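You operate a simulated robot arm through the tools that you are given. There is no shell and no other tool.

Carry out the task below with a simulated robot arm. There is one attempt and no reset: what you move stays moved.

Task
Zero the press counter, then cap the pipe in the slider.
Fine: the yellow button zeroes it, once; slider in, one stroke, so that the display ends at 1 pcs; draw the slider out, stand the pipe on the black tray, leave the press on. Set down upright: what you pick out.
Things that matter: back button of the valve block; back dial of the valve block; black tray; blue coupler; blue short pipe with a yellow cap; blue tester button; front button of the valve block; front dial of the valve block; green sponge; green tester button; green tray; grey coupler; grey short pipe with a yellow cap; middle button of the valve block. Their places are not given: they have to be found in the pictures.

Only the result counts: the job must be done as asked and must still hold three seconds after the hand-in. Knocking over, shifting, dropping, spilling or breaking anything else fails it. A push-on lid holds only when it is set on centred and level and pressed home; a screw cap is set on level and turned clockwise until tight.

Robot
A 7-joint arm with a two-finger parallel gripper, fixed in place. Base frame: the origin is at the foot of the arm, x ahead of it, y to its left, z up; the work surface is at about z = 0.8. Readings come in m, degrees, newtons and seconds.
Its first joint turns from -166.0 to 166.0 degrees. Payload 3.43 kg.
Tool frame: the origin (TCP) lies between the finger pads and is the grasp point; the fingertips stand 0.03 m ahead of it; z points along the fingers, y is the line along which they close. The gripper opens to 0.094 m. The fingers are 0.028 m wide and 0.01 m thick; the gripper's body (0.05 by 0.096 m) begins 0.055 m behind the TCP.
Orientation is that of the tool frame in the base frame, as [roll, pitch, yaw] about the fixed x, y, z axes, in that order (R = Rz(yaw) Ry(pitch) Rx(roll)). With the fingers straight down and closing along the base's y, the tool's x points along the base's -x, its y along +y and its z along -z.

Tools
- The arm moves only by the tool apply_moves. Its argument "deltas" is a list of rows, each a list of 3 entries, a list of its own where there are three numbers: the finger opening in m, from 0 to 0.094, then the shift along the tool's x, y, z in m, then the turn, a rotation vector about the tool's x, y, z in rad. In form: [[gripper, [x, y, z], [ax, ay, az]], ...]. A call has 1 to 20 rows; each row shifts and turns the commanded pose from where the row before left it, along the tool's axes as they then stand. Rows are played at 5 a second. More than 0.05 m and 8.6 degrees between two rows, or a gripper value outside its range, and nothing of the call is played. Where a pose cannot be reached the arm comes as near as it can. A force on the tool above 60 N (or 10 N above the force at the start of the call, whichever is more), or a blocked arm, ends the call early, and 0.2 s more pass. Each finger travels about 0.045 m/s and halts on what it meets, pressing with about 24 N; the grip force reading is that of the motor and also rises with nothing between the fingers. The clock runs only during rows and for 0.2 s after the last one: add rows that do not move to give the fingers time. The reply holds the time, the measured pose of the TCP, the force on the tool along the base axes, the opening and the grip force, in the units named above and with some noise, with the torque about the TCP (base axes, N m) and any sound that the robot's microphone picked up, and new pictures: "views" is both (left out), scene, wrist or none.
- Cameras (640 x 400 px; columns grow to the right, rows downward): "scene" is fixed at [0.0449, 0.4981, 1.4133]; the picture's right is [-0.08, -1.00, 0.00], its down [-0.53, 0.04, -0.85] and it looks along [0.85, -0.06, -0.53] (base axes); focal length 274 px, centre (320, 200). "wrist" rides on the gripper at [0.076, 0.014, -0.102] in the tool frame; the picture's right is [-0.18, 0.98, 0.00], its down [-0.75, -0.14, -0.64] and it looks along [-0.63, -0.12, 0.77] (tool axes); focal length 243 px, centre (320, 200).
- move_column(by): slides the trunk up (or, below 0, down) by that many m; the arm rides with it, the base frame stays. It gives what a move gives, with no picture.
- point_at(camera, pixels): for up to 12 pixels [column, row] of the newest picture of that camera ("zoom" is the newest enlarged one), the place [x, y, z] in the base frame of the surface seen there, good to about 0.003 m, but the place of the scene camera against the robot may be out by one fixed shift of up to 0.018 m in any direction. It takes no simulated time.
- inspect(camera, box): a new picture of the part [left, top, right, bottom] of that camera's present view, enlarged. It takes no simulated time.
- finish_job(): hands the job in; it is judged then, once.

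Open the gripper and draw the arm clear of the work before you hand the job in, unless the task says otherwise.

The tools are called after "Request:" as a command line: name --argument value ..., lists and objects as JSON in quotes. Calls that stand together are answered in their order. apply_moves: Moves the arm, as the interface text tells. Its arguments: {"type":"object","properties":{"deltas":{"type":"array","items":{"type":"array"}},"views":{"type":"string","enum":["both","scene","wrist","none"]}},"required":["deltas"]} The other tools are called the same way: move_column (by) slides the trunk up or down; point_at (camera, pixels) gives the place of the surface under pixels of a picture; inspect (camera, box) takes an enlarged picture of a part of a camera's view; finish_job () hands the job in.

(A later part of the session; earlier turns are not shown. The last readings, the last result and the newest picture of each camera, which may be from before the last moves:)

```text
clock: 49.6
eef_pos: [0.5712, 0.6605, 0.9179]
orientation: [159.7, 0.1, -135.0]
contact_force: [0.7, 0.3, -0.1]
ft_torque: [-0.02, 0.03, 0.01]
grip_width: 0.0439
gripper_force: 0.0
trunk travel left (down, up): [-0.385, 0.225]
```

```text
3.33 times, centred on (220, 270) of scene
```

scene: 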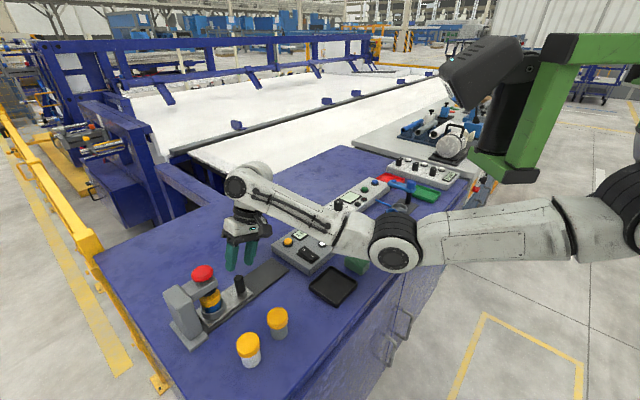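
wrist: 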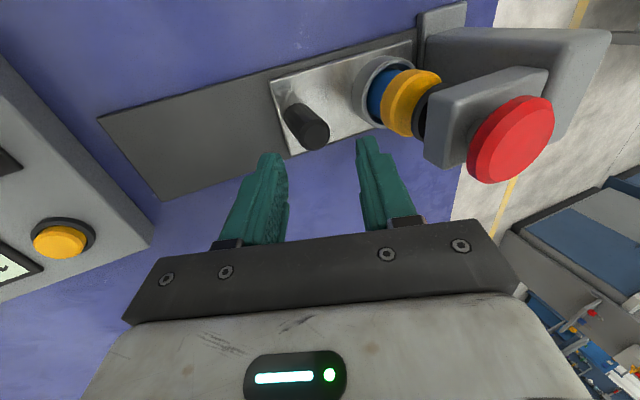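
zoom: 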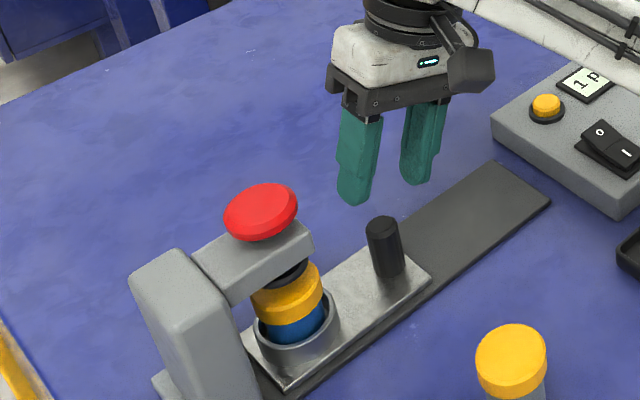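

The knob top shows at about (317,136), right on the approach line (expected (320,138)). I advance 5.9 cm along the tool axis so the fingers straddle it with slack.

Request:
apply_moves --deltas '[[0.044, [0, -0.001, 0.02], [0, 0, 0]], [0.044, [0, -0.001, 0.02], [0, 0, 0]], [0.044, [0, 0, 0.01], [0, 0, 0]], [0.044, [0, 0, 0.009], [0, 0, 0]], [0.044, [0, 0, 0], [0, 0, 0]]]'

Request:
inspect --camera "wrist" --box '[200, 80, 440, 230]'

Request:
inspect --camera "scene" --box '[150, 210, 290, 330]'

```text
clock: 50.8
eef_pos: [0.5585, 0.6689, 0.8622]
orientation: [159.8, 0.0, -134.9]
contact_force: [-0.1, 0.2, -0.2]
ft_torque: [0.01, 0.01, 0.0]
grip_width: 0.044
gripper_force: 0.0
trunk travel left (down, up): [-0.385, 0.225]
```

scene: 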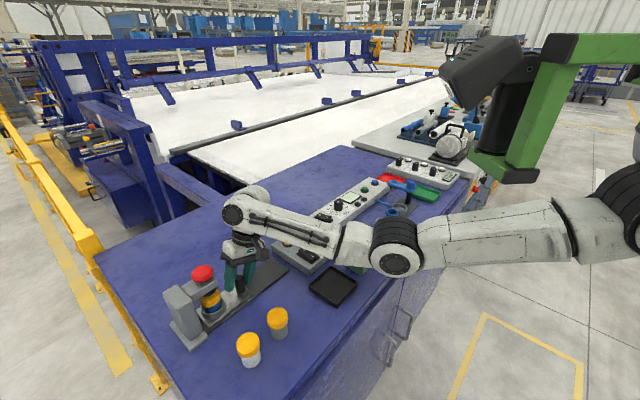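
wrist: 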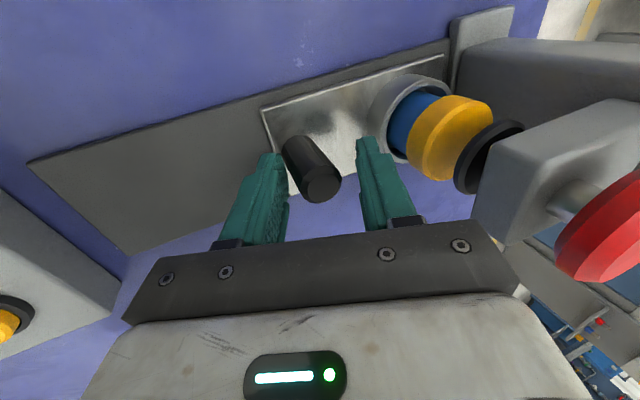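

```text
2.67 times, centred on (320, 155) of wrist
```

zoom: 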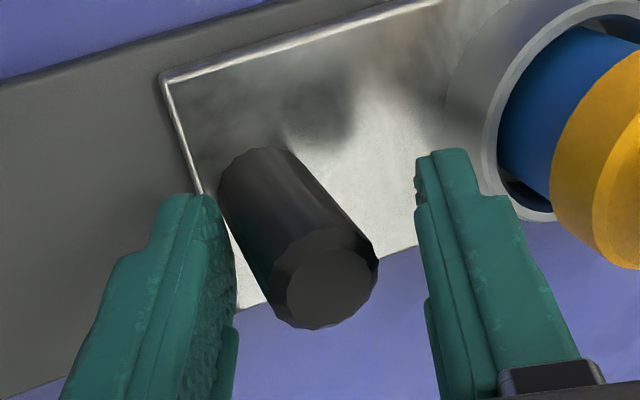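

```text
3.33 times, centred on (220, 270) of scene
```

zoom: 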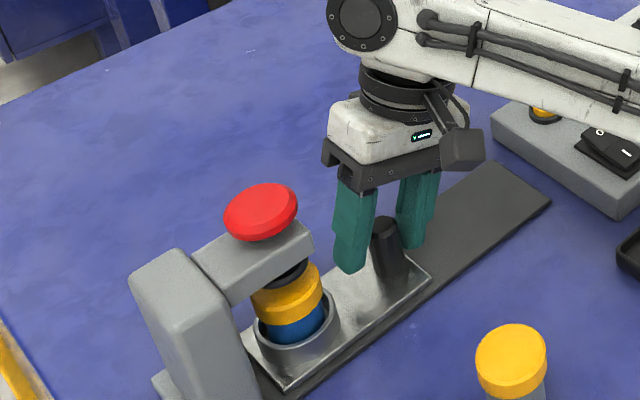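

The knob stands between the fingers with slack. I now draw outward in 1 cm steps; the inner finger should pick up the knob after about 1 cm.

Request:
apply_moves --deltas '[[0.044, [0, -0.0047, -0.0017], [0, 0, 0]], [0.044, [0, -0.0047, -0.0017], [0, 0, 0]], [0.044, [0, -0.0047, -0.0017], [0, 0, 0]], [0.044, [0, -0.0094, -0.0034], [0, 0, 0]], [0.044, [0, 0, 0], [0, 0, 0]]]' --views "wrist"

```text
clock: 52.0
eef_pos: [0.5767, 0.6538, 0.8627]
orientation: [159.8, -0.1, -134.9]
contact_force: [1.3, 0.5, -0.3]
ft_torque: [-0.02, 0.0, -0.02]
grip_width: 0.0441
gripper_force: 0.0
trunk travel left (down, up): [-0.385, 0.225]
```

wrist: 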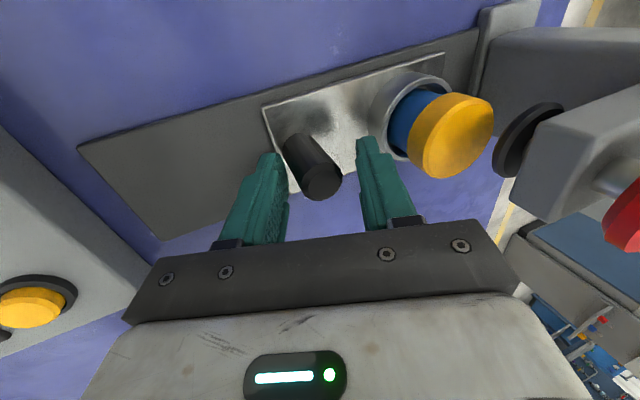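

The slider is following outward with hardly any force. I continue 4 cm more in 1 cm steps.

Request:
apply_moves --deltas '[[0.044, [0, -0.0094, -0.0034], [0, 0, 0]], [0.044, [0, -0.0094, -0.0034], [0, 0, 0]], [0.044, [0, -0.0094, -0.0034], [0, 0, 0]], [0.044, [0, -0.0094, -0.0034], [0, 0, 0]], [0.044, [0, 0, 0], [0, 0, 0]]]'

Request:
inspect --camera "wrist" --box '[200, 80, 440, 230]'

```text
clock: 53.2
eef_pos: [0.6047, 0.6254, 0.8633]
orientation: [159.8, -0.1, -135.0]
contact_force: [-0.5, -0.1, 1.0]
ft_torque: [0.0, 0.0, 0.0]
grip_width: 0.0438
gripper_force: 0.0
trunk travel left (down, up): [-0.385, 0.225]
```

scene: 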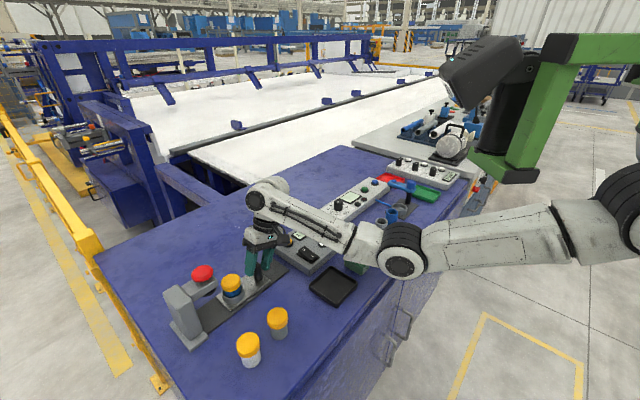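
wrist: 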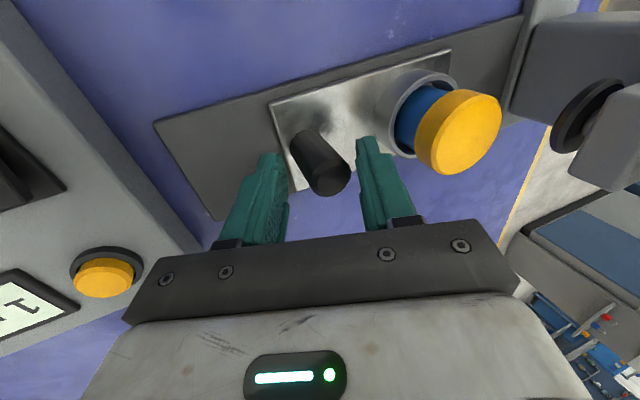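

```text
2.67 times, centred on (320, 155) of wrist
```

zoom: 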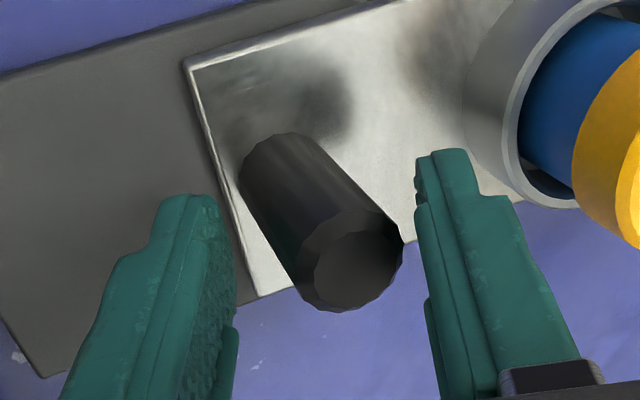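

The knob is nearing the inner finger and the slider moves freely. I draw on about 4.5 cm, more slowly.

Request:
apply_moves --deltas '[[0.044, [0, -0.0066, -0.0024], [0, 0, 0]], [0.044, [0, -0.0066, -0.0024], [0, 0, 0]], [0.044, [0, -0.0066, -0.0024], [0, 0, 0]], [0.044, [0, -0.0066, -0.0024], [0, 0, 0]], [0.044, [0, -0.0066, -0.0024], [0, 0, 0]], [0.044, [0, -0.0066, -0.0024], [0, 0, 0]], [0.044, [0, 0, 0], [0, 0, 0]]]'

Request:
inspect --camera "wrist" --box '[200, 80, 440, 230]'

Request:
inspect --camera "scene" --box '[180, 210, 320, 330]'

```text
clock: 54.8
eef_pos: [0.6342, 0.5948, 0.8618]
orientation: [159.9, 0.0, -134.9]
contact_force: [-0.6, -0.3, 0.3]
ft_torque: [-0.02, -0.01, 0.0]
grip_width: 0.0441
gripper_force: 0.0
trunk travel left (down, up): [-0.385, 0.225]
```

scene: 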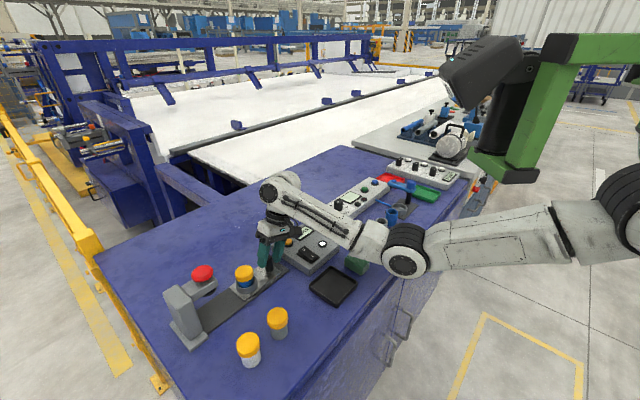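
wrist: 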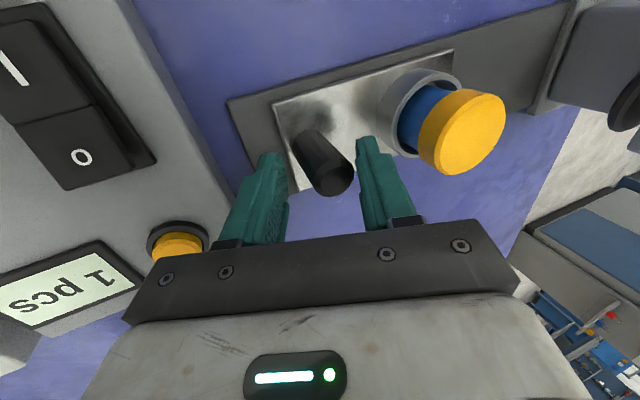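

```text
2.67 times, centred on (320, 155) of wrist
```

zoom: 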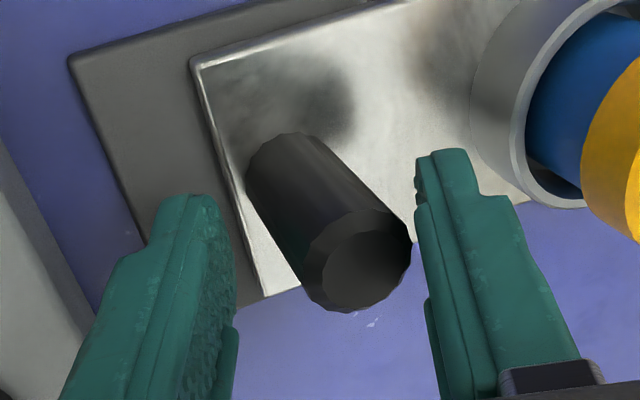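

```text
3.33 times, centred on (250, 270) of scene
```

zoom: 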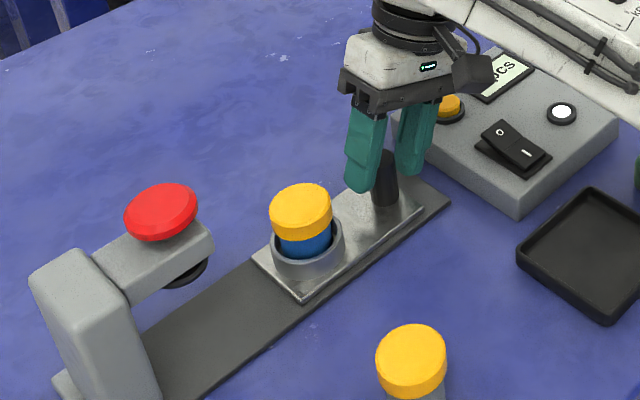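

The slider is nearly at its starting place. I draw on in 4 mm steps to its outer stop, watching the force and the console gap.

Request:
apply_moves --deltas '[[0.044, [0, -0.0038, -0.0014], [0, 0, 0]], [0.044, [0, -0.0038, -0.0014], [0, 0, 0]], [0.044, [0, 0, 0], [0, 0, 0]]]' --views "none"

```text
clock: 55.6
eef_pos: [0.6407, 0.5902, 0.8622]
orientation: [159.7, 0.0, -134.9]
contact_force: [0.1, 0.0, 0.3]
ft_torque: [-0.03, -0.03, -0.01]
grip_width: 0.0437
gripper_force: 0.0
trunk travel left (down, up): [-0.385, 0.225]
```

Request:
apply_moves --deltas '[[0.044, [0, -0.0028, -0.001], [0, 0, 0]], [0.044, [0, -0.0028, -0.001], [0, 0, 0]], [0.044, [0, 0, 0], [0, 0, 0]]]' --views "wrist"

Request:
inspect --camera "wrist" --box '[200, 80, 440, 230]'

```text
clock: 56.4
eef_pos: [0.6439, 0.5877, 0.8629]
orientation: [159.8, 0.1, -134.9]
contact_force: [0.1, 0.8, -0.3]
ft_torque: [0.02, 0.02, -0.05]
grip_width: 0.0441
gripper_force: 0.3
trunk travel left (down, up): [-0.385, 0.225]
```

wrist: 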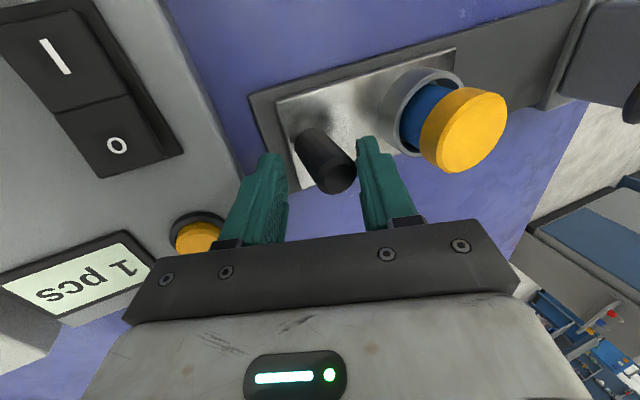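

```text
2.67 times, centred on (320, 155) of wrist
```

zoom: 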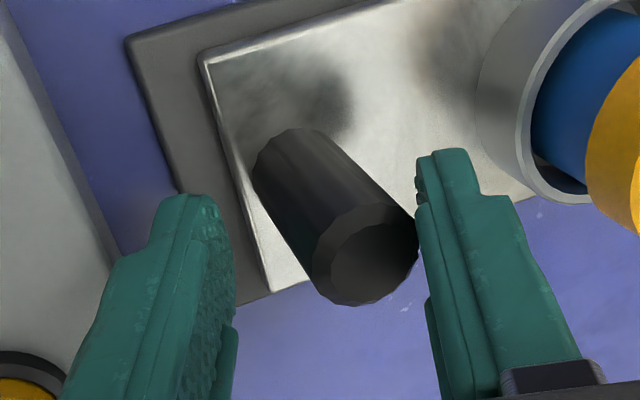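

The knob now touches the inner finger near its original place. I draw 3 mm more to confirm the outer stop.

Request:
apply_moves --deltas '[[0.044, [0, -0.0019, -0.0007], [0, 0, 0]], [0.044, [0, -0.0019, -0.0007], [0, 0, 0]], [0.044, [0, 0, 0], [0, 0, 0]]]' --views "none"

```text
clock: 57.2
eef_pos: [0.6468, 0.583, 0.8624]
orientation: [159.7, 0.0, -134.8]
contact_force: [-8.4, 8.8, 0.1]
ft_torque: [-0.01, -0.04, 0.0]
grip_width: 0.0502
gripper_force: 5.3
trunk travel left (down, up): [-0.385, 0.225]
```

12 N against the pull: the slider is at its outer stop. I back off 1 cm to free the knob and retreat along the tool axis.

Request:
apply_moves --deltas '[[0.044, [0, 0.0075, 0.0027], [0, 0, 0]], [0.044, [0, 0.0025, 0.0009], [0, 0, 0]], [0.044, [0, 0, 0], [0, 0, 0]], [0.044, [0, 0, -0.02], [0, 0, 0]], [0.044, [0, 0, -0.03], [0, 0, 0]], [0.044, [0, 0, -0.03], [0, 0, 0]], [0.044, [0, 0, 0], [0, 0, 0]]]'

Request:
inspect --camera "scene" --box '[180, 210, 320, 330]'

```text
clock: 58.8
eef_pos: [0.6583, 0.5705, 0.9383]
orientation: [159.8, -0.1, -135.0]
contact_force: [-1.0, 0.2, 0.8]
ft_torque: [0.01, 0.01, -0.02]
grip_width: 0.044
gripper_force: 0.0
trunk travel left (down, up): [-0.385, 0.225]
```

scene: 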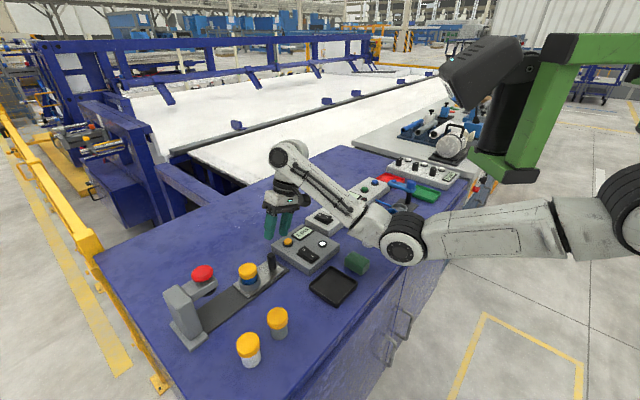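
wrist: 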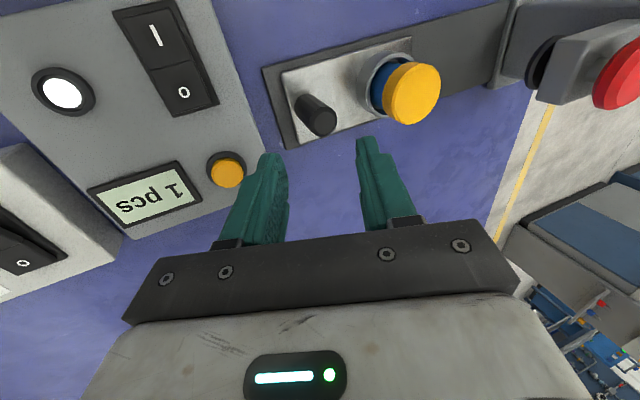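

```text
3.33 times, centred on (250, 270) of scene
```

zoom: 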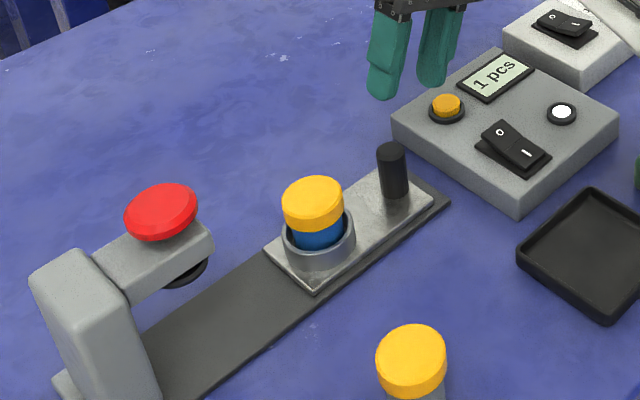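

The display shows 1 pcs, the rocker is on I, and the slider is out. I bring the hand upright, rise a bit and move over toward the capped pipe, opening the fingers.

Request:
apply_moves --deltas '[[0.044, [0, 0, -0.02], [0, 0, 0]], [0.044, [0, 0, -0.015], [0.117, 0, 0]], [0.044, [0, 0, 0], [0.117, 0, 0]], [0.044, [0, 0, 0], [0.117, 0, 0]], [0.08, [0, 0.03, 0], [0, 0, 0]], [0.08, [0, 0.03, 0], [0, 0, 0]], [0.08, [0, 0.03, 0], [0, 0, 0]], [0.08, [0, 0, 0], [0, 0, 0]]]'

Request:
inspect --camera "wrist" --box '[200, 0, 440, 150]'

```text
clock: 60.6
eef_pos: [0.6049, 0.6275, 0.9727]
orientation: [179.8, -0.1, -134.9]
contact_force: [-0.5, 1.0, 0.1]
ft_torque: [-0.01, -0.01, 0.0]
grip_width: 0.0802
gripper_force: 0.1
trunk travel left (down, up): [-0.385, 0.225]
```

scene: 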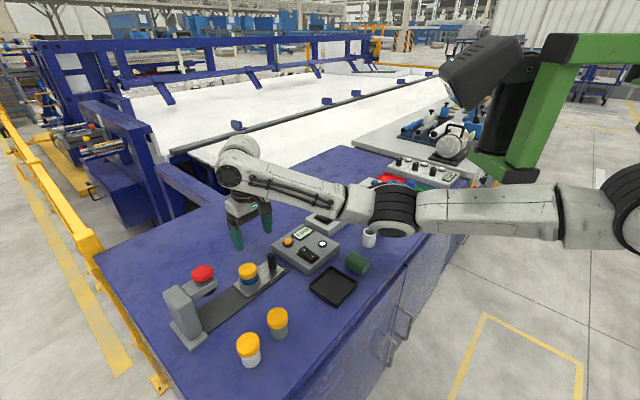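
wrist: 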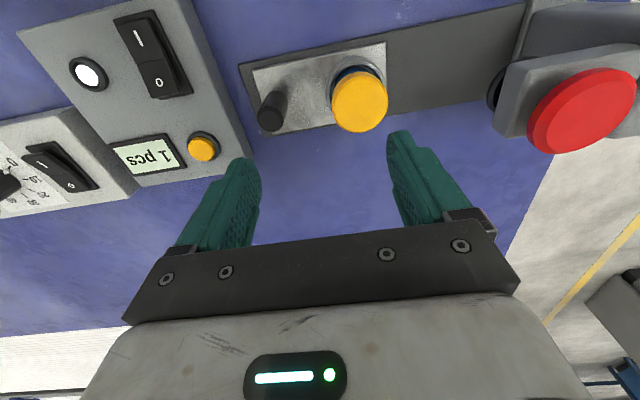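

```text
2.67 times, centred on (320, 75) of wrist
```

zoom: 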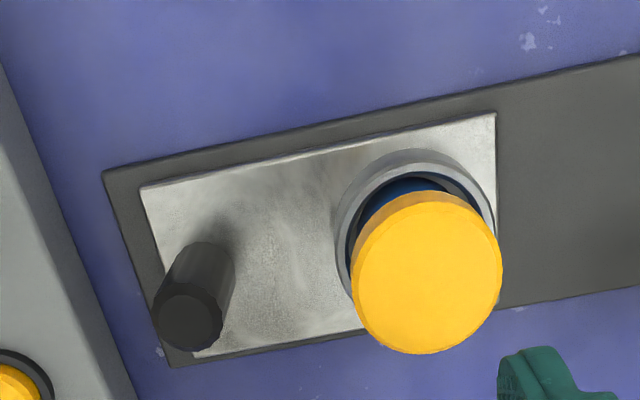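

The cap is in clear view, top disc centred near (360,105). I measure the cap, its rims and the cup.

Request:
point_at --camera "zoom" --pixels '[[428, 280], [360, 280], [495, 280], [428, 218], [428, 345], [375, 205], [410, 155], [345, 215], [490, 215], [190, 320], [360, 170], [480, 180]]'

```text
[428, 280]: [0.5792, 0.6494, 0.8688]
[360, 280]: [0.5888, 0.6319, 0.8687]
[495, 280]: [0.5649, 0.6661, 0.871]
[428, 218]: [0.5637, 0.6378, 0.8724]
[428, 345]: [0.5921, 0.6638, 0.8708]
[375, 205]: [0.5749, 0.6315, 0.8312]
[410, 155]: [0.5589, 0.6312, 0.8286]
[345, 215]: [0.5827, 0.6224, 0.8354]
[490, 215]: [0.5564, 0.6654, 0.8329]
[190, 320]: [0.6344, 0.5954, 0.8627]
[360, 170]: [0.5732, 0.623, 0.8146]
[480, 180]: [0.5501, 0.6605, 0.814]
```

Cap top centre is (0.577, 0.650), top z 0.870, diameter about 0.042; the cup rim is near 0.834. I move over it at this height and check alignment.

Request:
apply_moves --deltas '[[0.08, [0.002, 0.018, 0], [0, 0, 0]], [0.08, [0.0018, 0.0177, 0], [0, 0, 0]], [0.08, [0, 0, 0], [0, 0, 0]]]' --views "wrist"

Request:
inspect --camera "wrist" --box '[200, 20, 440, 190]'

```text
clock: 61.4
eef_pos: [0.5769, 0.6488, 0.9711]
orientation: [179.9, -0.1, -134.9]
contact_force: [-0.3, -0.2, -0.5]
ft_torque: [0.03, 0.0, 0.01]
grip_width: 0.0798
gripper_force: 0.0
trunk travel left (down, up): [-0.385, 0.225]
```

wrist: 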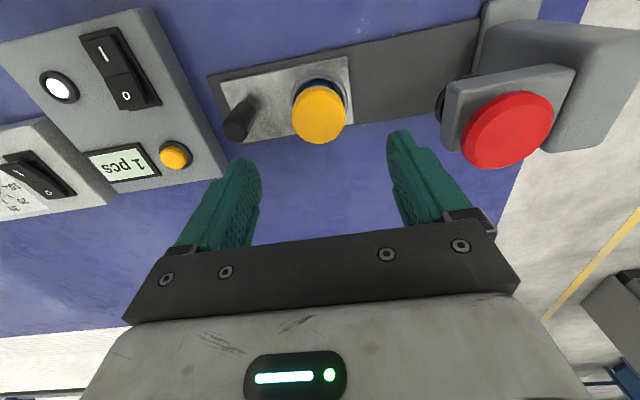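

```text
2.35 times, centred on (320, 105) of wrist
```

zoom: 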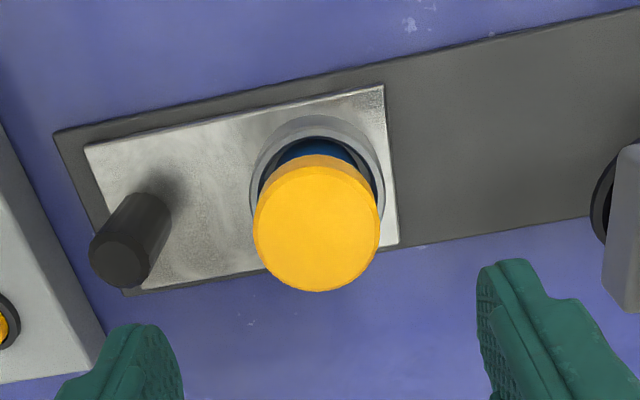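

Alignment is within a millimetre (cap centre at about (318,117), expected (320,116)). I lower the trunk 0.06 m, then check.

Request:
move_column --by -0.06

```text
clock: 62.4
eef_pos: [0.5754, 0.6485, 0.911]
orientation: [179.9, 0.0, -134.9]
contact_force: [0.0, 0.8, -0.3]
ft_torque: [-0.01, -0.04, 0.01]
grip_width: 0.0801
gripper_force: 0.0
trunk travel left (down, up): [-0.325, 0.285]
```

The TCP is at z 0.911 over the cap. I descend the last 3.8 cm with the arm in steps to TCP z about 0.873, tips just above the cup rim.

Request:
apply_moves --deltas '[[0.08, [0, 0, 0.015], [0, 0, 0]], [0.08, [0, 0, 0.013], [0, 0, 0]], [0.08, [0, 0, 0.01], [0, 0, 0]], [0.08, [0, 0, 0], [0, 0, 0]]]'

Request:
inspect --camera "wrist" --box '[180, 80, 460, 250]'

Request:
inspect --camera "scene" --box '[180, 210, 320, 330]'

```text
clock: 63.4
eef_pos: [0.5754, 0.6485, 0.8743]
orientation: [179.9, 0.0, -134.9]
contact_force: [-0.5, -0.3, -0.4]
ft_torque: [0.01, 0.01, -0.04]
grip_width: 0.0798
gripper_force: 0.1
trunk travel left (down, up): [-0.325, 0.285]
```

scene: 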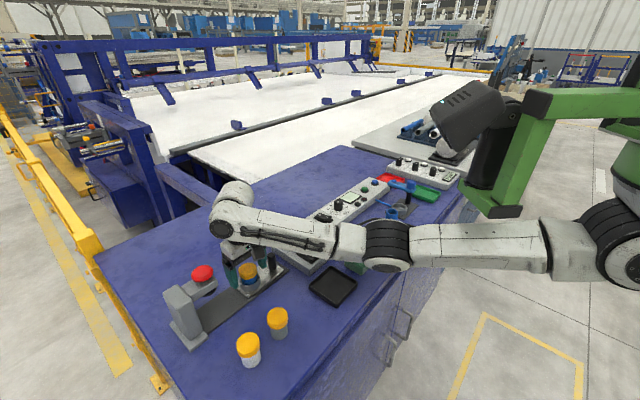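
wrist: 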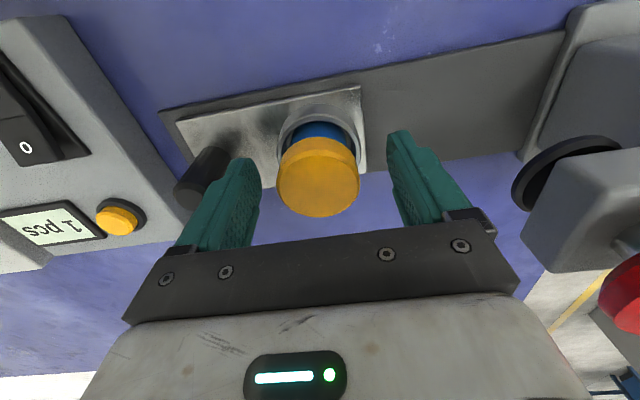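

```text
2.29 times, centred on (320, 165) of wrist
```

zoom: 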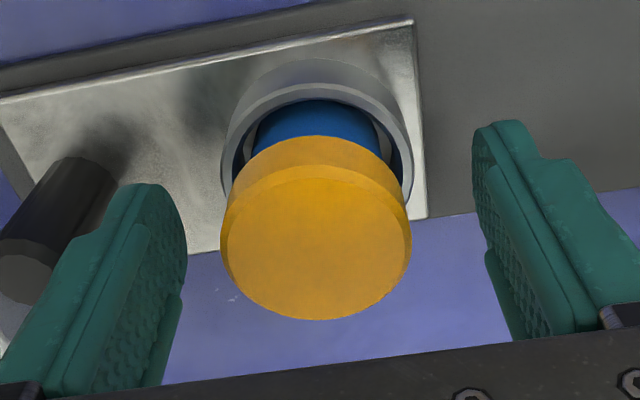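

```text
3.33 times, centred on (250, 270) of scene
```

zoom: 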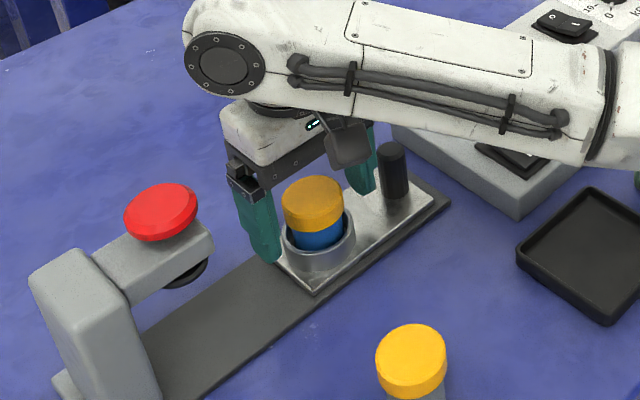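

The fingers straddle the cap. I go 2 mm lower and close on the cap gradually.

Request:
apply_moves --deltas '[[0.07, [0, 0, 0.002], [0, 0, 0]], [0.055, [0, 0, 0], [0, 0, 0]], [0.046, [0, 0, 0], [0, 0, 0]], [0.04, [0, 0, 0], [0, 0, 0]], [0.03, [0, 0, 0], [0, 0, 0]], [0.02, [0, 0, 0], [0, 0, 0]]]' --views "wrist"

Request:
inspect --camera "wrist" --box '[180, 80, 460, 250]'

```text
clock: 64.8
eef_pos: [0.5743, 0.6481, 0.8716]
orientation: [180.0, -0.1, -135.0]
contact_force: [0.4, 0.0, 0.7]
ft_torque: [0.01, 0.0, 0.01]
grip_width: 0.0464
gripper_force: 24.0
trunk travel left (down, up): [-0.325, 0.285]
```

wrist: 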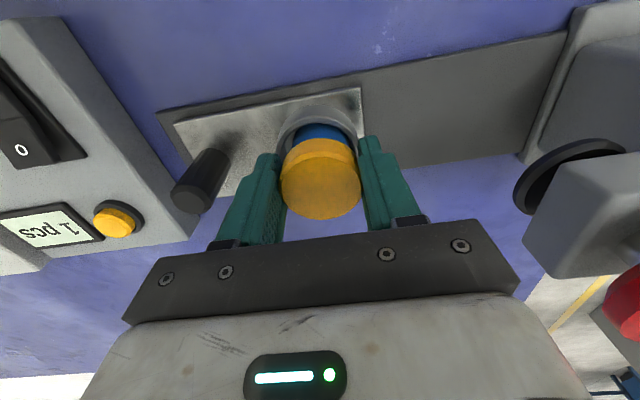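

```text
2.29 times, centred on (320, 165) of wrist
```

zoom: 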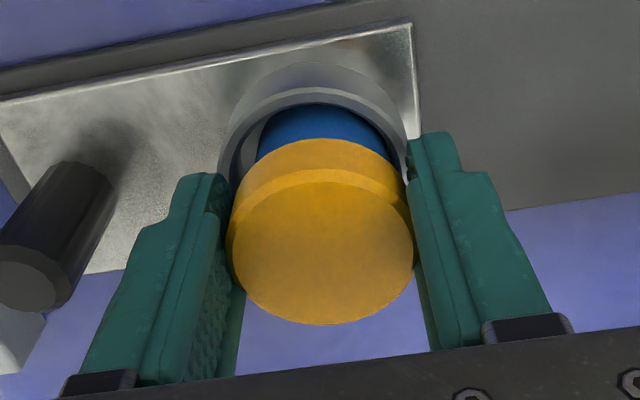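

The cap is held at 0.046 m with 24 N. I lift gently 3 cm with the arm and check the force and view.

Request:
apply_moves --deltas '[[0.02, [0, 0, -0.005], [0, 0, 0]], [0.02, [0, 0, -0.01], [0, 0, 0]], [0.02, [0, 0, -0.015], [0, 0, 0]], [0.02, [0, 0, 0], [0, 0, 0]]]'

Request:
inspect --camera "wrist" --box '[180, 80, 460, 250]'

Request:
inspect --camera "scene" --box '[180, 210, 320, 330]'

```text
clock: 65.8
eef_pos: [0.5765, 0.6484, 0.9037]
orientation: [179.9, 0.1, -134.8]
contact_force: [0.4, -0.7, -0.6]
ft_torque: [0.01, -0.01, 0.0]
grip_width: 0.0463
gripper_force: 24.6
trunk travel left (down, up): [-0.325, 0.285]
```

scene: 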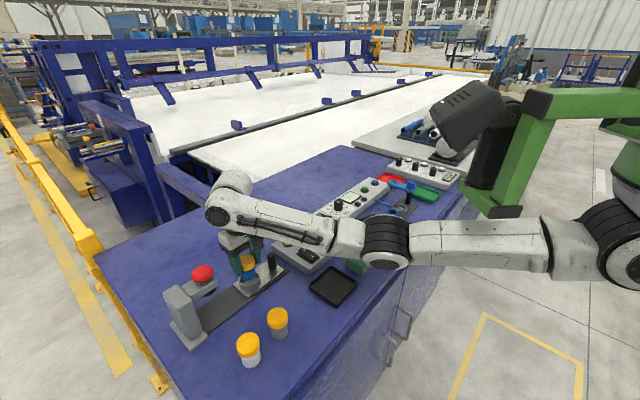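
wrist: 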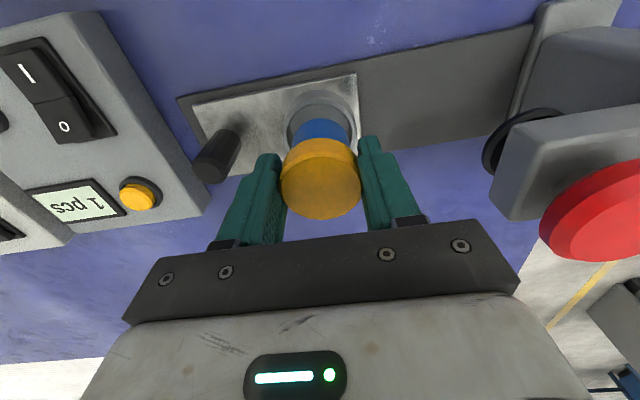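

```text
2.29 times, centred on (320, 165) of wrist
```

zoom: 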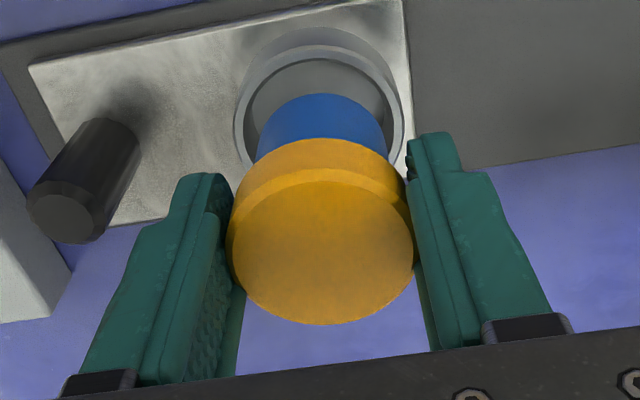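

```text
3.33 times, centred on (250, 270) of scene
```

zoom: 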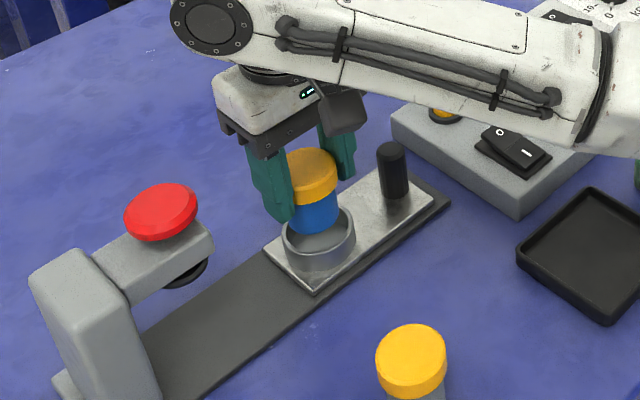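

The capped pipe came out of the cup in one piece. I raise the trunk 0.08 m to carry it clear of everything.

Request:
move_column --by 0.08

```text
clock: 66.9
eef_pos: [0.5762, 0.6481, 0.9826]
orientation: [179.8, 0.0, -134.9]
contact_force: [-0.3, 0.0, -0.2]
ft_torque: [0.0, 0.02, -0.02]
grip_width: 0.0464
gripper_force: 24.4
trunk travel left (down, up): [-0.405, 0.205]
```

Now I carry it toward the black tray, about 0.22 m in −y, in steps.

Request:
apply_moves --deltas '[[0.02, [0.0142, -0.0118, 0], [0, 0, 0]], [0.02, [0.0142, -0.0118, 0], [0, 0, 0]], [0.02, [0.0283, -0.0235, 0], [0, 0, 0]], [0.02, [0.0283, -0.0235, 0], [0, 0, 0]], [0.02, [0, 0, 0], [0, 0, 0]]]'

```text
clock: 68.1
eef_pos: [0.5675, 0.5351, 0.9858]
orientation: [179.8, -0.1, -134.8]
contact_force: [0.7, 0.4, -0.3]
ft_torque: [0.01, 0.01, 0.03]
grip_width: 0.0466
gripper_force: 24.0
trunk travel left (down, up): [-0.405, 0.205]
```

scene: 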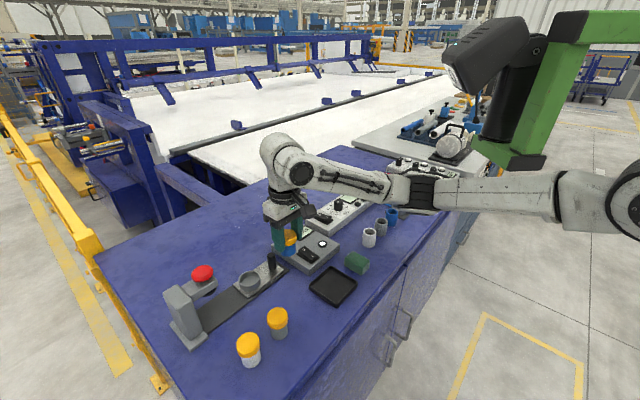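
wrist: 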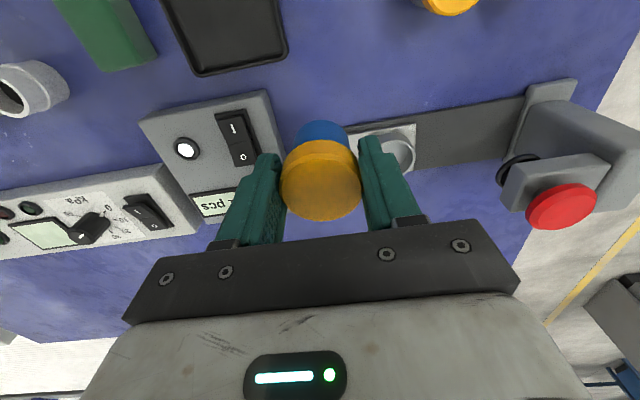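

The pipe hangs steady. I continue the remaining 0.11 m toward the tray centre near (0.556, 0.425).

Request:
apply_moves --deltas '[[0.02, [0.0283, -0.0235, 0], [0, 0, 0]], [0.02, [0.0283, -0.0235, 0], [0, 0, 0]], [0.02, [0.0142, -0.0118, 0], [0, 0, 0]], [0.02, [0.0142, -0.0118, 0], [0, 0, 0]], [0.02, [0, 0, 0], [0, 0, 0]]]'

```text
clock: 69.3
eef_pos: [0.5574, 0.427, 0.9814]
orientation: [179.9, -0.1, -135.0]
contact_force: [0.0, 0.4, -0.4]
ft_torque: [-0.02, 0.01, -0.03]
grip_width: 0.0468
gripper_force: 24.0
trunk travel left (down, up): [-0.405, 0.205]
```

scene: 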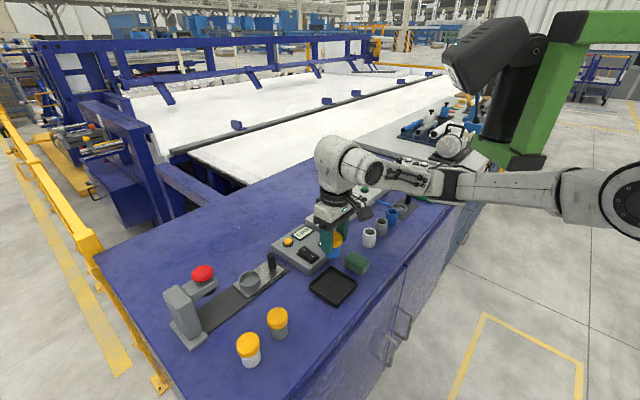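
wrist: 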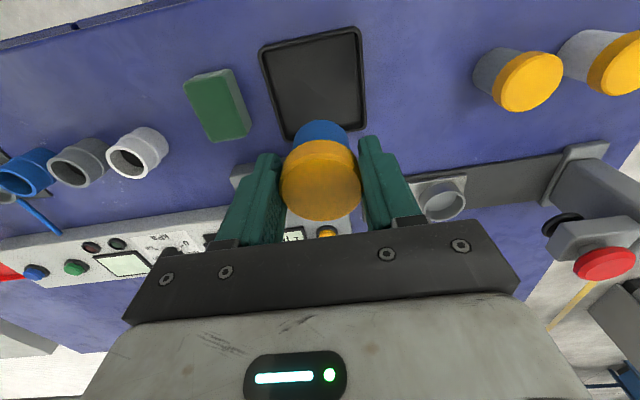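

The tray is visible ahead of the pipe: rim corners near (260,48), (358,28), (366,128), (287,138). I measure it, and its floor.

Request:
inspect --camera "wrist" --box '[230, 10, 400, 160]'

Request:
point_at --camera "wrist" --pixels '[[262, 50], [356, 30], [364, 127], [288, 137], [315, 80], [290, 60], [340, 60], [345, 115], [300, 115], [220, 105], [315, 120], [320, 135]]'

```text
2.67 times, centred on (315, 85) of wrist
```

zoom: 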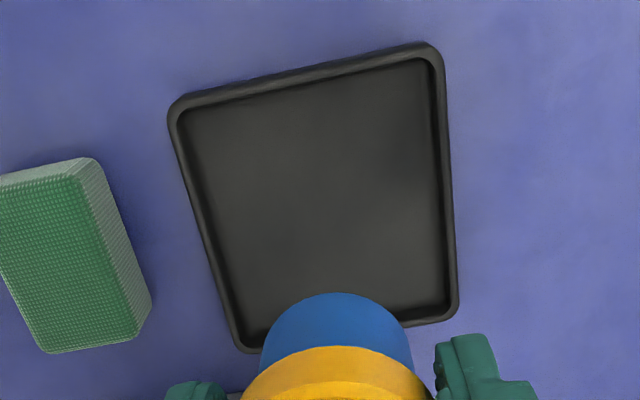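

```text
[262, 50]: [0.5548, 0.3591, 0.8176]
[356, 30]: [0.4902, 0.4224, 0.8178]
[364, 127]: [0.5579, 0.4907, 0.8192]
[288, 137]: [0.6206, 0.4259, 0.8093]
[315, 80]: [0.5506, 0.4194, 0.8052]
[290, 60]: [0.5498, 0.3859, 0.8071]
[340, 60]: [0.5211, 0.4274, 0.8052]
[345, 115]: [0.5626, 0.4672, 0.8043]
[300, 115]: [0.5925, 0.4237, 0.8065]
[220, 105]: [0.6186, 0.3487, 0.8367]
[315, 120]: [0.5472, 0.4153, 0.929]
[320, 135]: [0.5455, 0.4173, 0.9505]
```

Tray centre is (0.556, 0.4245), floor z 0.805, rim 0.818; the pipe is over it. I lower the trunk 0.08 m first, keeping the pipe about 4 cm above the floor.

Request:
move_column --by -0.08

```text
clock: 70.5
eef_pos: [0.5572, 0.4274, 0.9015]
orientation: [179.9, 0.1, -134.9]
contact_force: [0.1, -0.4, -0.4]
ft_torque: [0.0, 0.01, 0.02]
grip_width: 0.0466
gripper_force: 23.2
trunk travel left (down, up): [-0.325, 0.285]
```

I centre by 3 mm and lower 3 cm more, leaving about 1 cm, and check the pictures.

Request:
apply_moves --deltas '[[0.02, [0.0029, -0.0012, 0.01], [0, 0, 0]], [0.02, [0, 0, 0.01], [0, 0, 0]], [0.02, [0, 0, 0.01], [0, 0, 0]], [0.02, [0, 0, 0], [0, 0, 0]]]'

Request:
inspect --camera "wrist" --box '[180, 30, 460, 230]'

Request:
inspect --camera "scene" --box '[270, 210, 410, 330]'

```text
clock: 71.5
eef_pos: [0.5564, 0.4235, 0.8698]
orientation: [179.8, 0.0, -134.8]
contact_force: [0.2, -1.4, -0.8]
ft_torque: [-0.02, 0.01, 0.02]
grip_width: 0.0468
gripper_force: 23.9
trunk travel left (down, up): [-0.325, 0.285]
```

scene: 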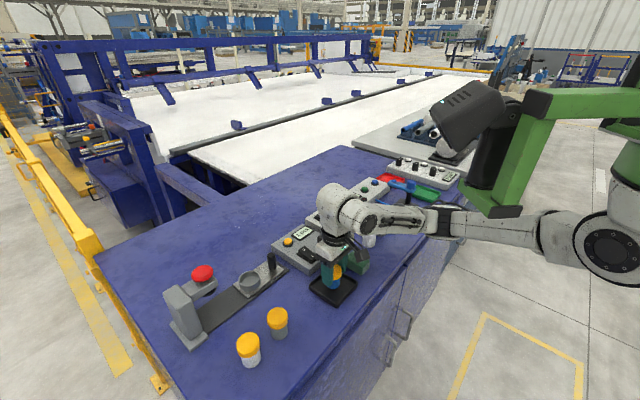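
wrist: 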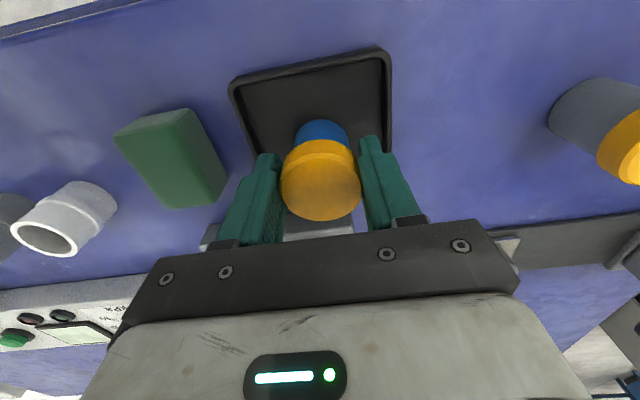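

```text
2.00 times, centred on (320, 130) of wrist
```

zoom: 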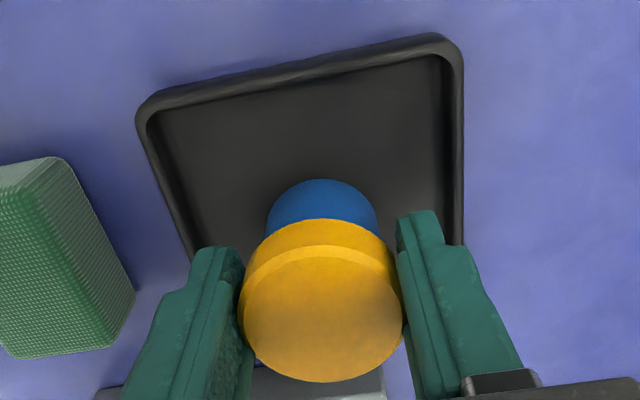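

```text
3.33 times, centred on (340, 270) of scene
```

zoom: 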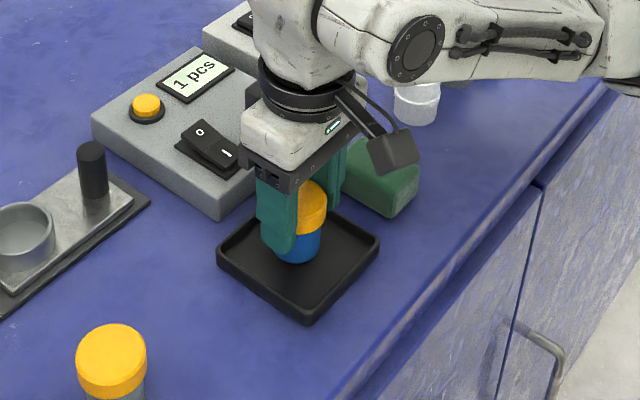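

The pipe hangs just above the tray floor. I check the gap between the left finger and the sponge before lowering and opening.

Request:
point_at --camera "wrist" --pixels '[[226, 176], [220, 190], [190, 112], [180, 205], [252, 165], [245, 185], [320, 125], [310, 128]]'

```text
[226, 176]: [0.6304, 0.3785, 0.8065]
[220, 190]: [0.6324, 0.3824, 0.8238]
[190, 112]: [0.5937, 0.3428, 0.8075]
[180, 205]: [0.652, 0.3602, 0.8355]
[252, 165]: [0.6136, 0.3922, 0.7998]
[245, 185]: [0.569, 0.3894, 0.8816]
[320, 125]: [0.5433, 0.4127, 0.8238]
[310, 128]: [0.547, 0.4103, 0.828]
```

The sponge is about 4–5 cm from the finger, so there is room. I lower in small steps until the pipe touches the tray floor.

Request:
apply_moves --deltas '[[0.02, [0, 0, 0.003], [0, 0, 0]], [0.02, [0, 0, 0.002], [0, 0, 0]], [0.02, [0, 0, 0.001], [0, 0, 0]], [0.02, [0, 0, 0], [0, 0, 0]]]' --views "none"

```text
clock: 72.5
eef_pos: [0.5561, 0.4249, 0.8657]
orientation: [179.8, 0.0, -134.9]
contact_force: [-0.3, 0.2, -1.1]
ft_torque: [0.03, 0.03, 0.01]
grip_width: 0.0467
gripper_force: 24.0
trunk travel left (down, up): [-0.325, 0.285]
```

No contact yet at TCP 0.866. I continue in 1 mm steps.

Request:
apply_moves --deltas '[[0.02, [0, 0, 0.001], [0, 0, 0]], [0.02, [0, 0, 0.001], [0, 0, 0]], [0.02, [0, 0, 0], [0, 0, 0]]]' --views "none"

```text
clock: 73.3
eef_pos: [0.5551, 0.4242, 0.8636]
orientation: [179.9, -0.1, -134.9]
contact_force: [0.6, -0.2, -0.2]
ft_torque: [-0.03, 0.02, 0.0]
grip_width: 0.0467
gripper_force: 23.8
trunk travel left (down, up): [-0.325, 0.285]
```

Request:
apply_moves --deltas '[[0.02, [0, 0, 0.001], [0, 0, 0]], [0.02, [0, 0, 0.001], [0, 0, 0]], [0.02, [0, 0, 0], [0, 0, 0]]]' --views "scene"

Request:
inspect --camera "scene" --box '[290, 240, 380, 320]'

```text
clock: 74.1
eef_pos: [0.5567, 0.4241, 0.8619]
orientation: [179.9, 0.0, -134.9]
contact_force: [0.0, -0.2, 0.3]
ft_torque: [-0.01, -0.01, -0.01]
grip_width: 0.0466
gripper_force: 23.9
trunk travel left (down, up): [-0.325, 0.285]
```

scene: 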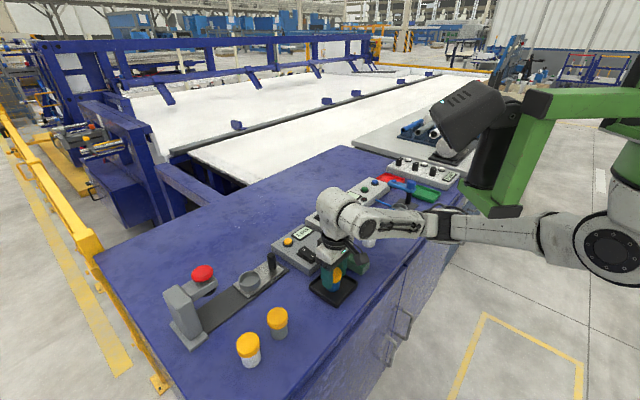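

```text
5.00 times, centred on (335, 280) of scene
```

zoom: 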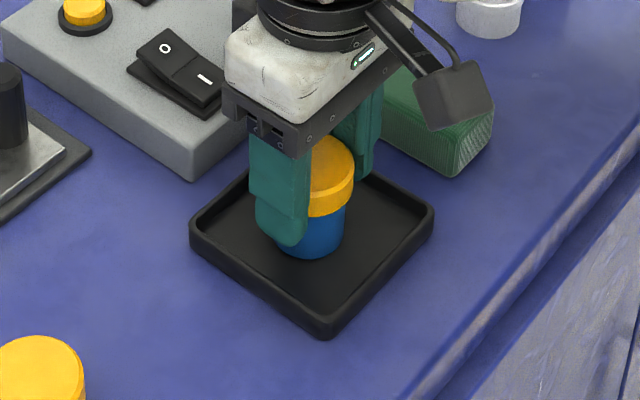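

Force is still near zero; I keep lowering by 1 mm steps.

Request:
apply_moves --deltas '[[0.02, [0, 0, 0.001], [0, 0, 0]], [0.02, [0, 0, 0], [0, 0, 0]]]' --views "none"

```text
clock: 74.7
eef_pos: [0.556, 0.4239, 0.8602]
orientation: [179.9, 0.0, -134.9]
contact_force: [0.9, 0.6, -0.2]
ft_torque: [0.0, 0.01, 0.0]
grip_width: 0.0462
gripper_force: 24.2
trunk travel left (down, up): [-0.325, 0.285]
```

Request:
apply_moves --deltas '[[0.02, [0, 0, 0.001], [0, 0, 0]], [0.02, [0, 0, 0.001], [0, 0, 0]], [0.02, [0, 0, 0], [0, 0, 0]]]' --views "none"

```text
clock: 75.5
eef_pos: [0.5569, 0.425, 0.8595]
orientation: [179.9, 0.2, -134.9]
contact_force: [-1.2, -0.9, 10.4]
ft_torque: [-0.18, 0.11, 0.02]
grip_width: 0.0463
gripper_force: 23.4
trunk travel left (down, up): [-0.325, 0.285]
```

Contact: 10 N upward at TCP z 0.8595, so the pipe stands on the tray floor. I relieve 0.7 mm, then open the fingers slowly to 0.07.

Request:
apply_moves --deltas '[[0.02, [0, 0, -0.0007], [0, 0, 0]], [0.02, [0, 0, 0], [0, 0, 0]]]' --views "none"

```text
clock: 76.1
eef_pos: [0.5561, 0.4234, 0.8598]
orientation: [179.8, 0.0, -134.9]
contact_force: [2.6, 3.2, 8.4]
ft_torque: [0.11, -0.17, 0.01]
grip_width: 0.0463
gripper_force: 23.7
trunk travel left (down, up): [-0.325, 0.285]
```

Request:
apply_moves --deltas '[[0.02, [0, 0, -0.0005], [0, 0, 0]], [0.02, [0, 0, 0], [0, 0, 0]]]' --views "none"

```text
clock: 76.7
eef_pos: [0.5561, 0.4239, 0.8601]
orientation: [179.9, -0.1, -134.9]
contact_force: [1.5, 0.7, 8.1]
ft_torque: [-0.07, -0.08, 0.0]
grip_width: 0.0466
gripper_force: 24.2
trunk travel left (down, up): [-0.325, 0.285]
```

The remaining push is a light 8 N downward, which keeps the pipe seated. I open the fingers slowly.

Request:
apply_moves --deltas '[[0.048, [0, 0, 0], [0, 0, 0]], [0.052, [0, 0, 0], [0, 0, 0]], [0.058, [0, 0, 0], [0, 0, 0]], [0.066, [0, 0, 0], [0, 0, 0]], [0.07, [0, 0, 0], [0, 0, 0]], [0.07, [0, 0, 0], [0, 0, 0]]]'

Request:
inspect --camera "wrist" --box '[180, 50, 460, 240]'

Request:
inspect --camera "scene" --box '[290, 240, 380, 320]'

```text
clock: 78.1
eef_pos: [0.5564, 0.4243, 0.8586]
orientation: [179.9, -0.1, -135.0]
contact_force: [-0.2, -0.1, 0.3]
ft_torque: [0.0, 0.02, 0.0]
grip_width: 0.0698
gripper_force: 0.1
trunk travel left (down, up): [-0.325, 0.285]
```

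scene: 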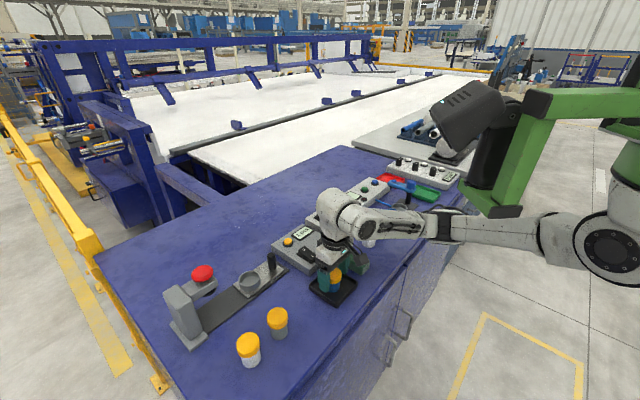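
wrist: 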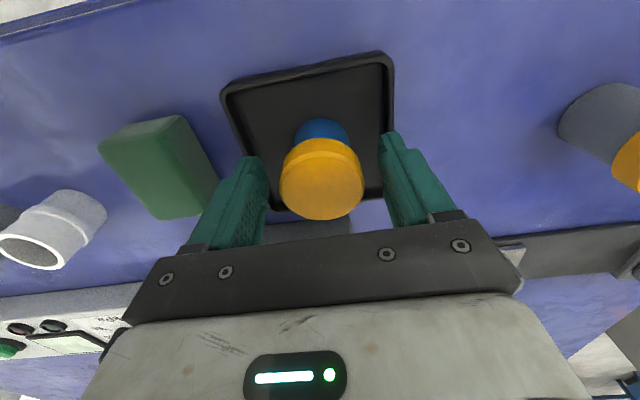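

```text
2.11 times, centred on (320, 145) of wrist
```

zoom: 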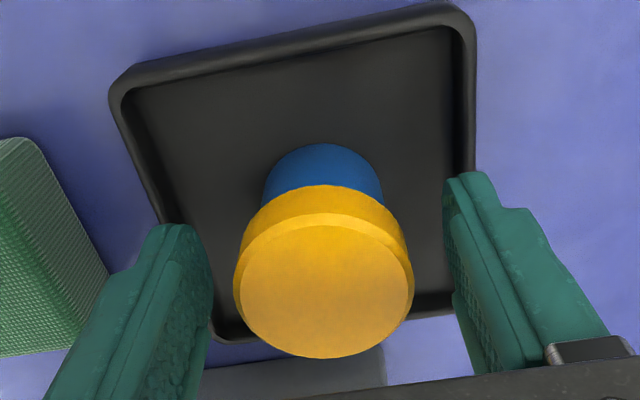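

```text
5.00 times, centred on (335, 280) of scene
```

zoom: 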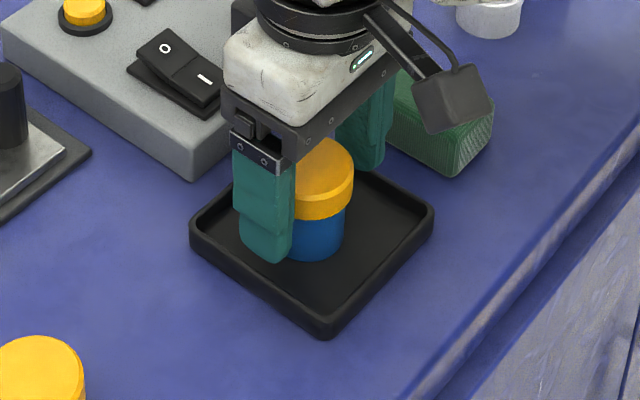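

The pipe stands upright on the tray with both fingers clear. I raise the hand straight up with the trunk by 0.15 m.

Request:
move_column --by 0.15

```text
clock: 79.9
eef_pos: [0.5559, 0.4235, 1.0094]
orientation: [179.9, 0.0, -135.0]
contact_force: [0.3, -0.5, 0.0]
ft_torque: [0.01, 0.01, 0.0]
grip_width: 0.0699
gripper_force: 0.0
trunk travel left (down, up): [-0.475, 0.135]
```

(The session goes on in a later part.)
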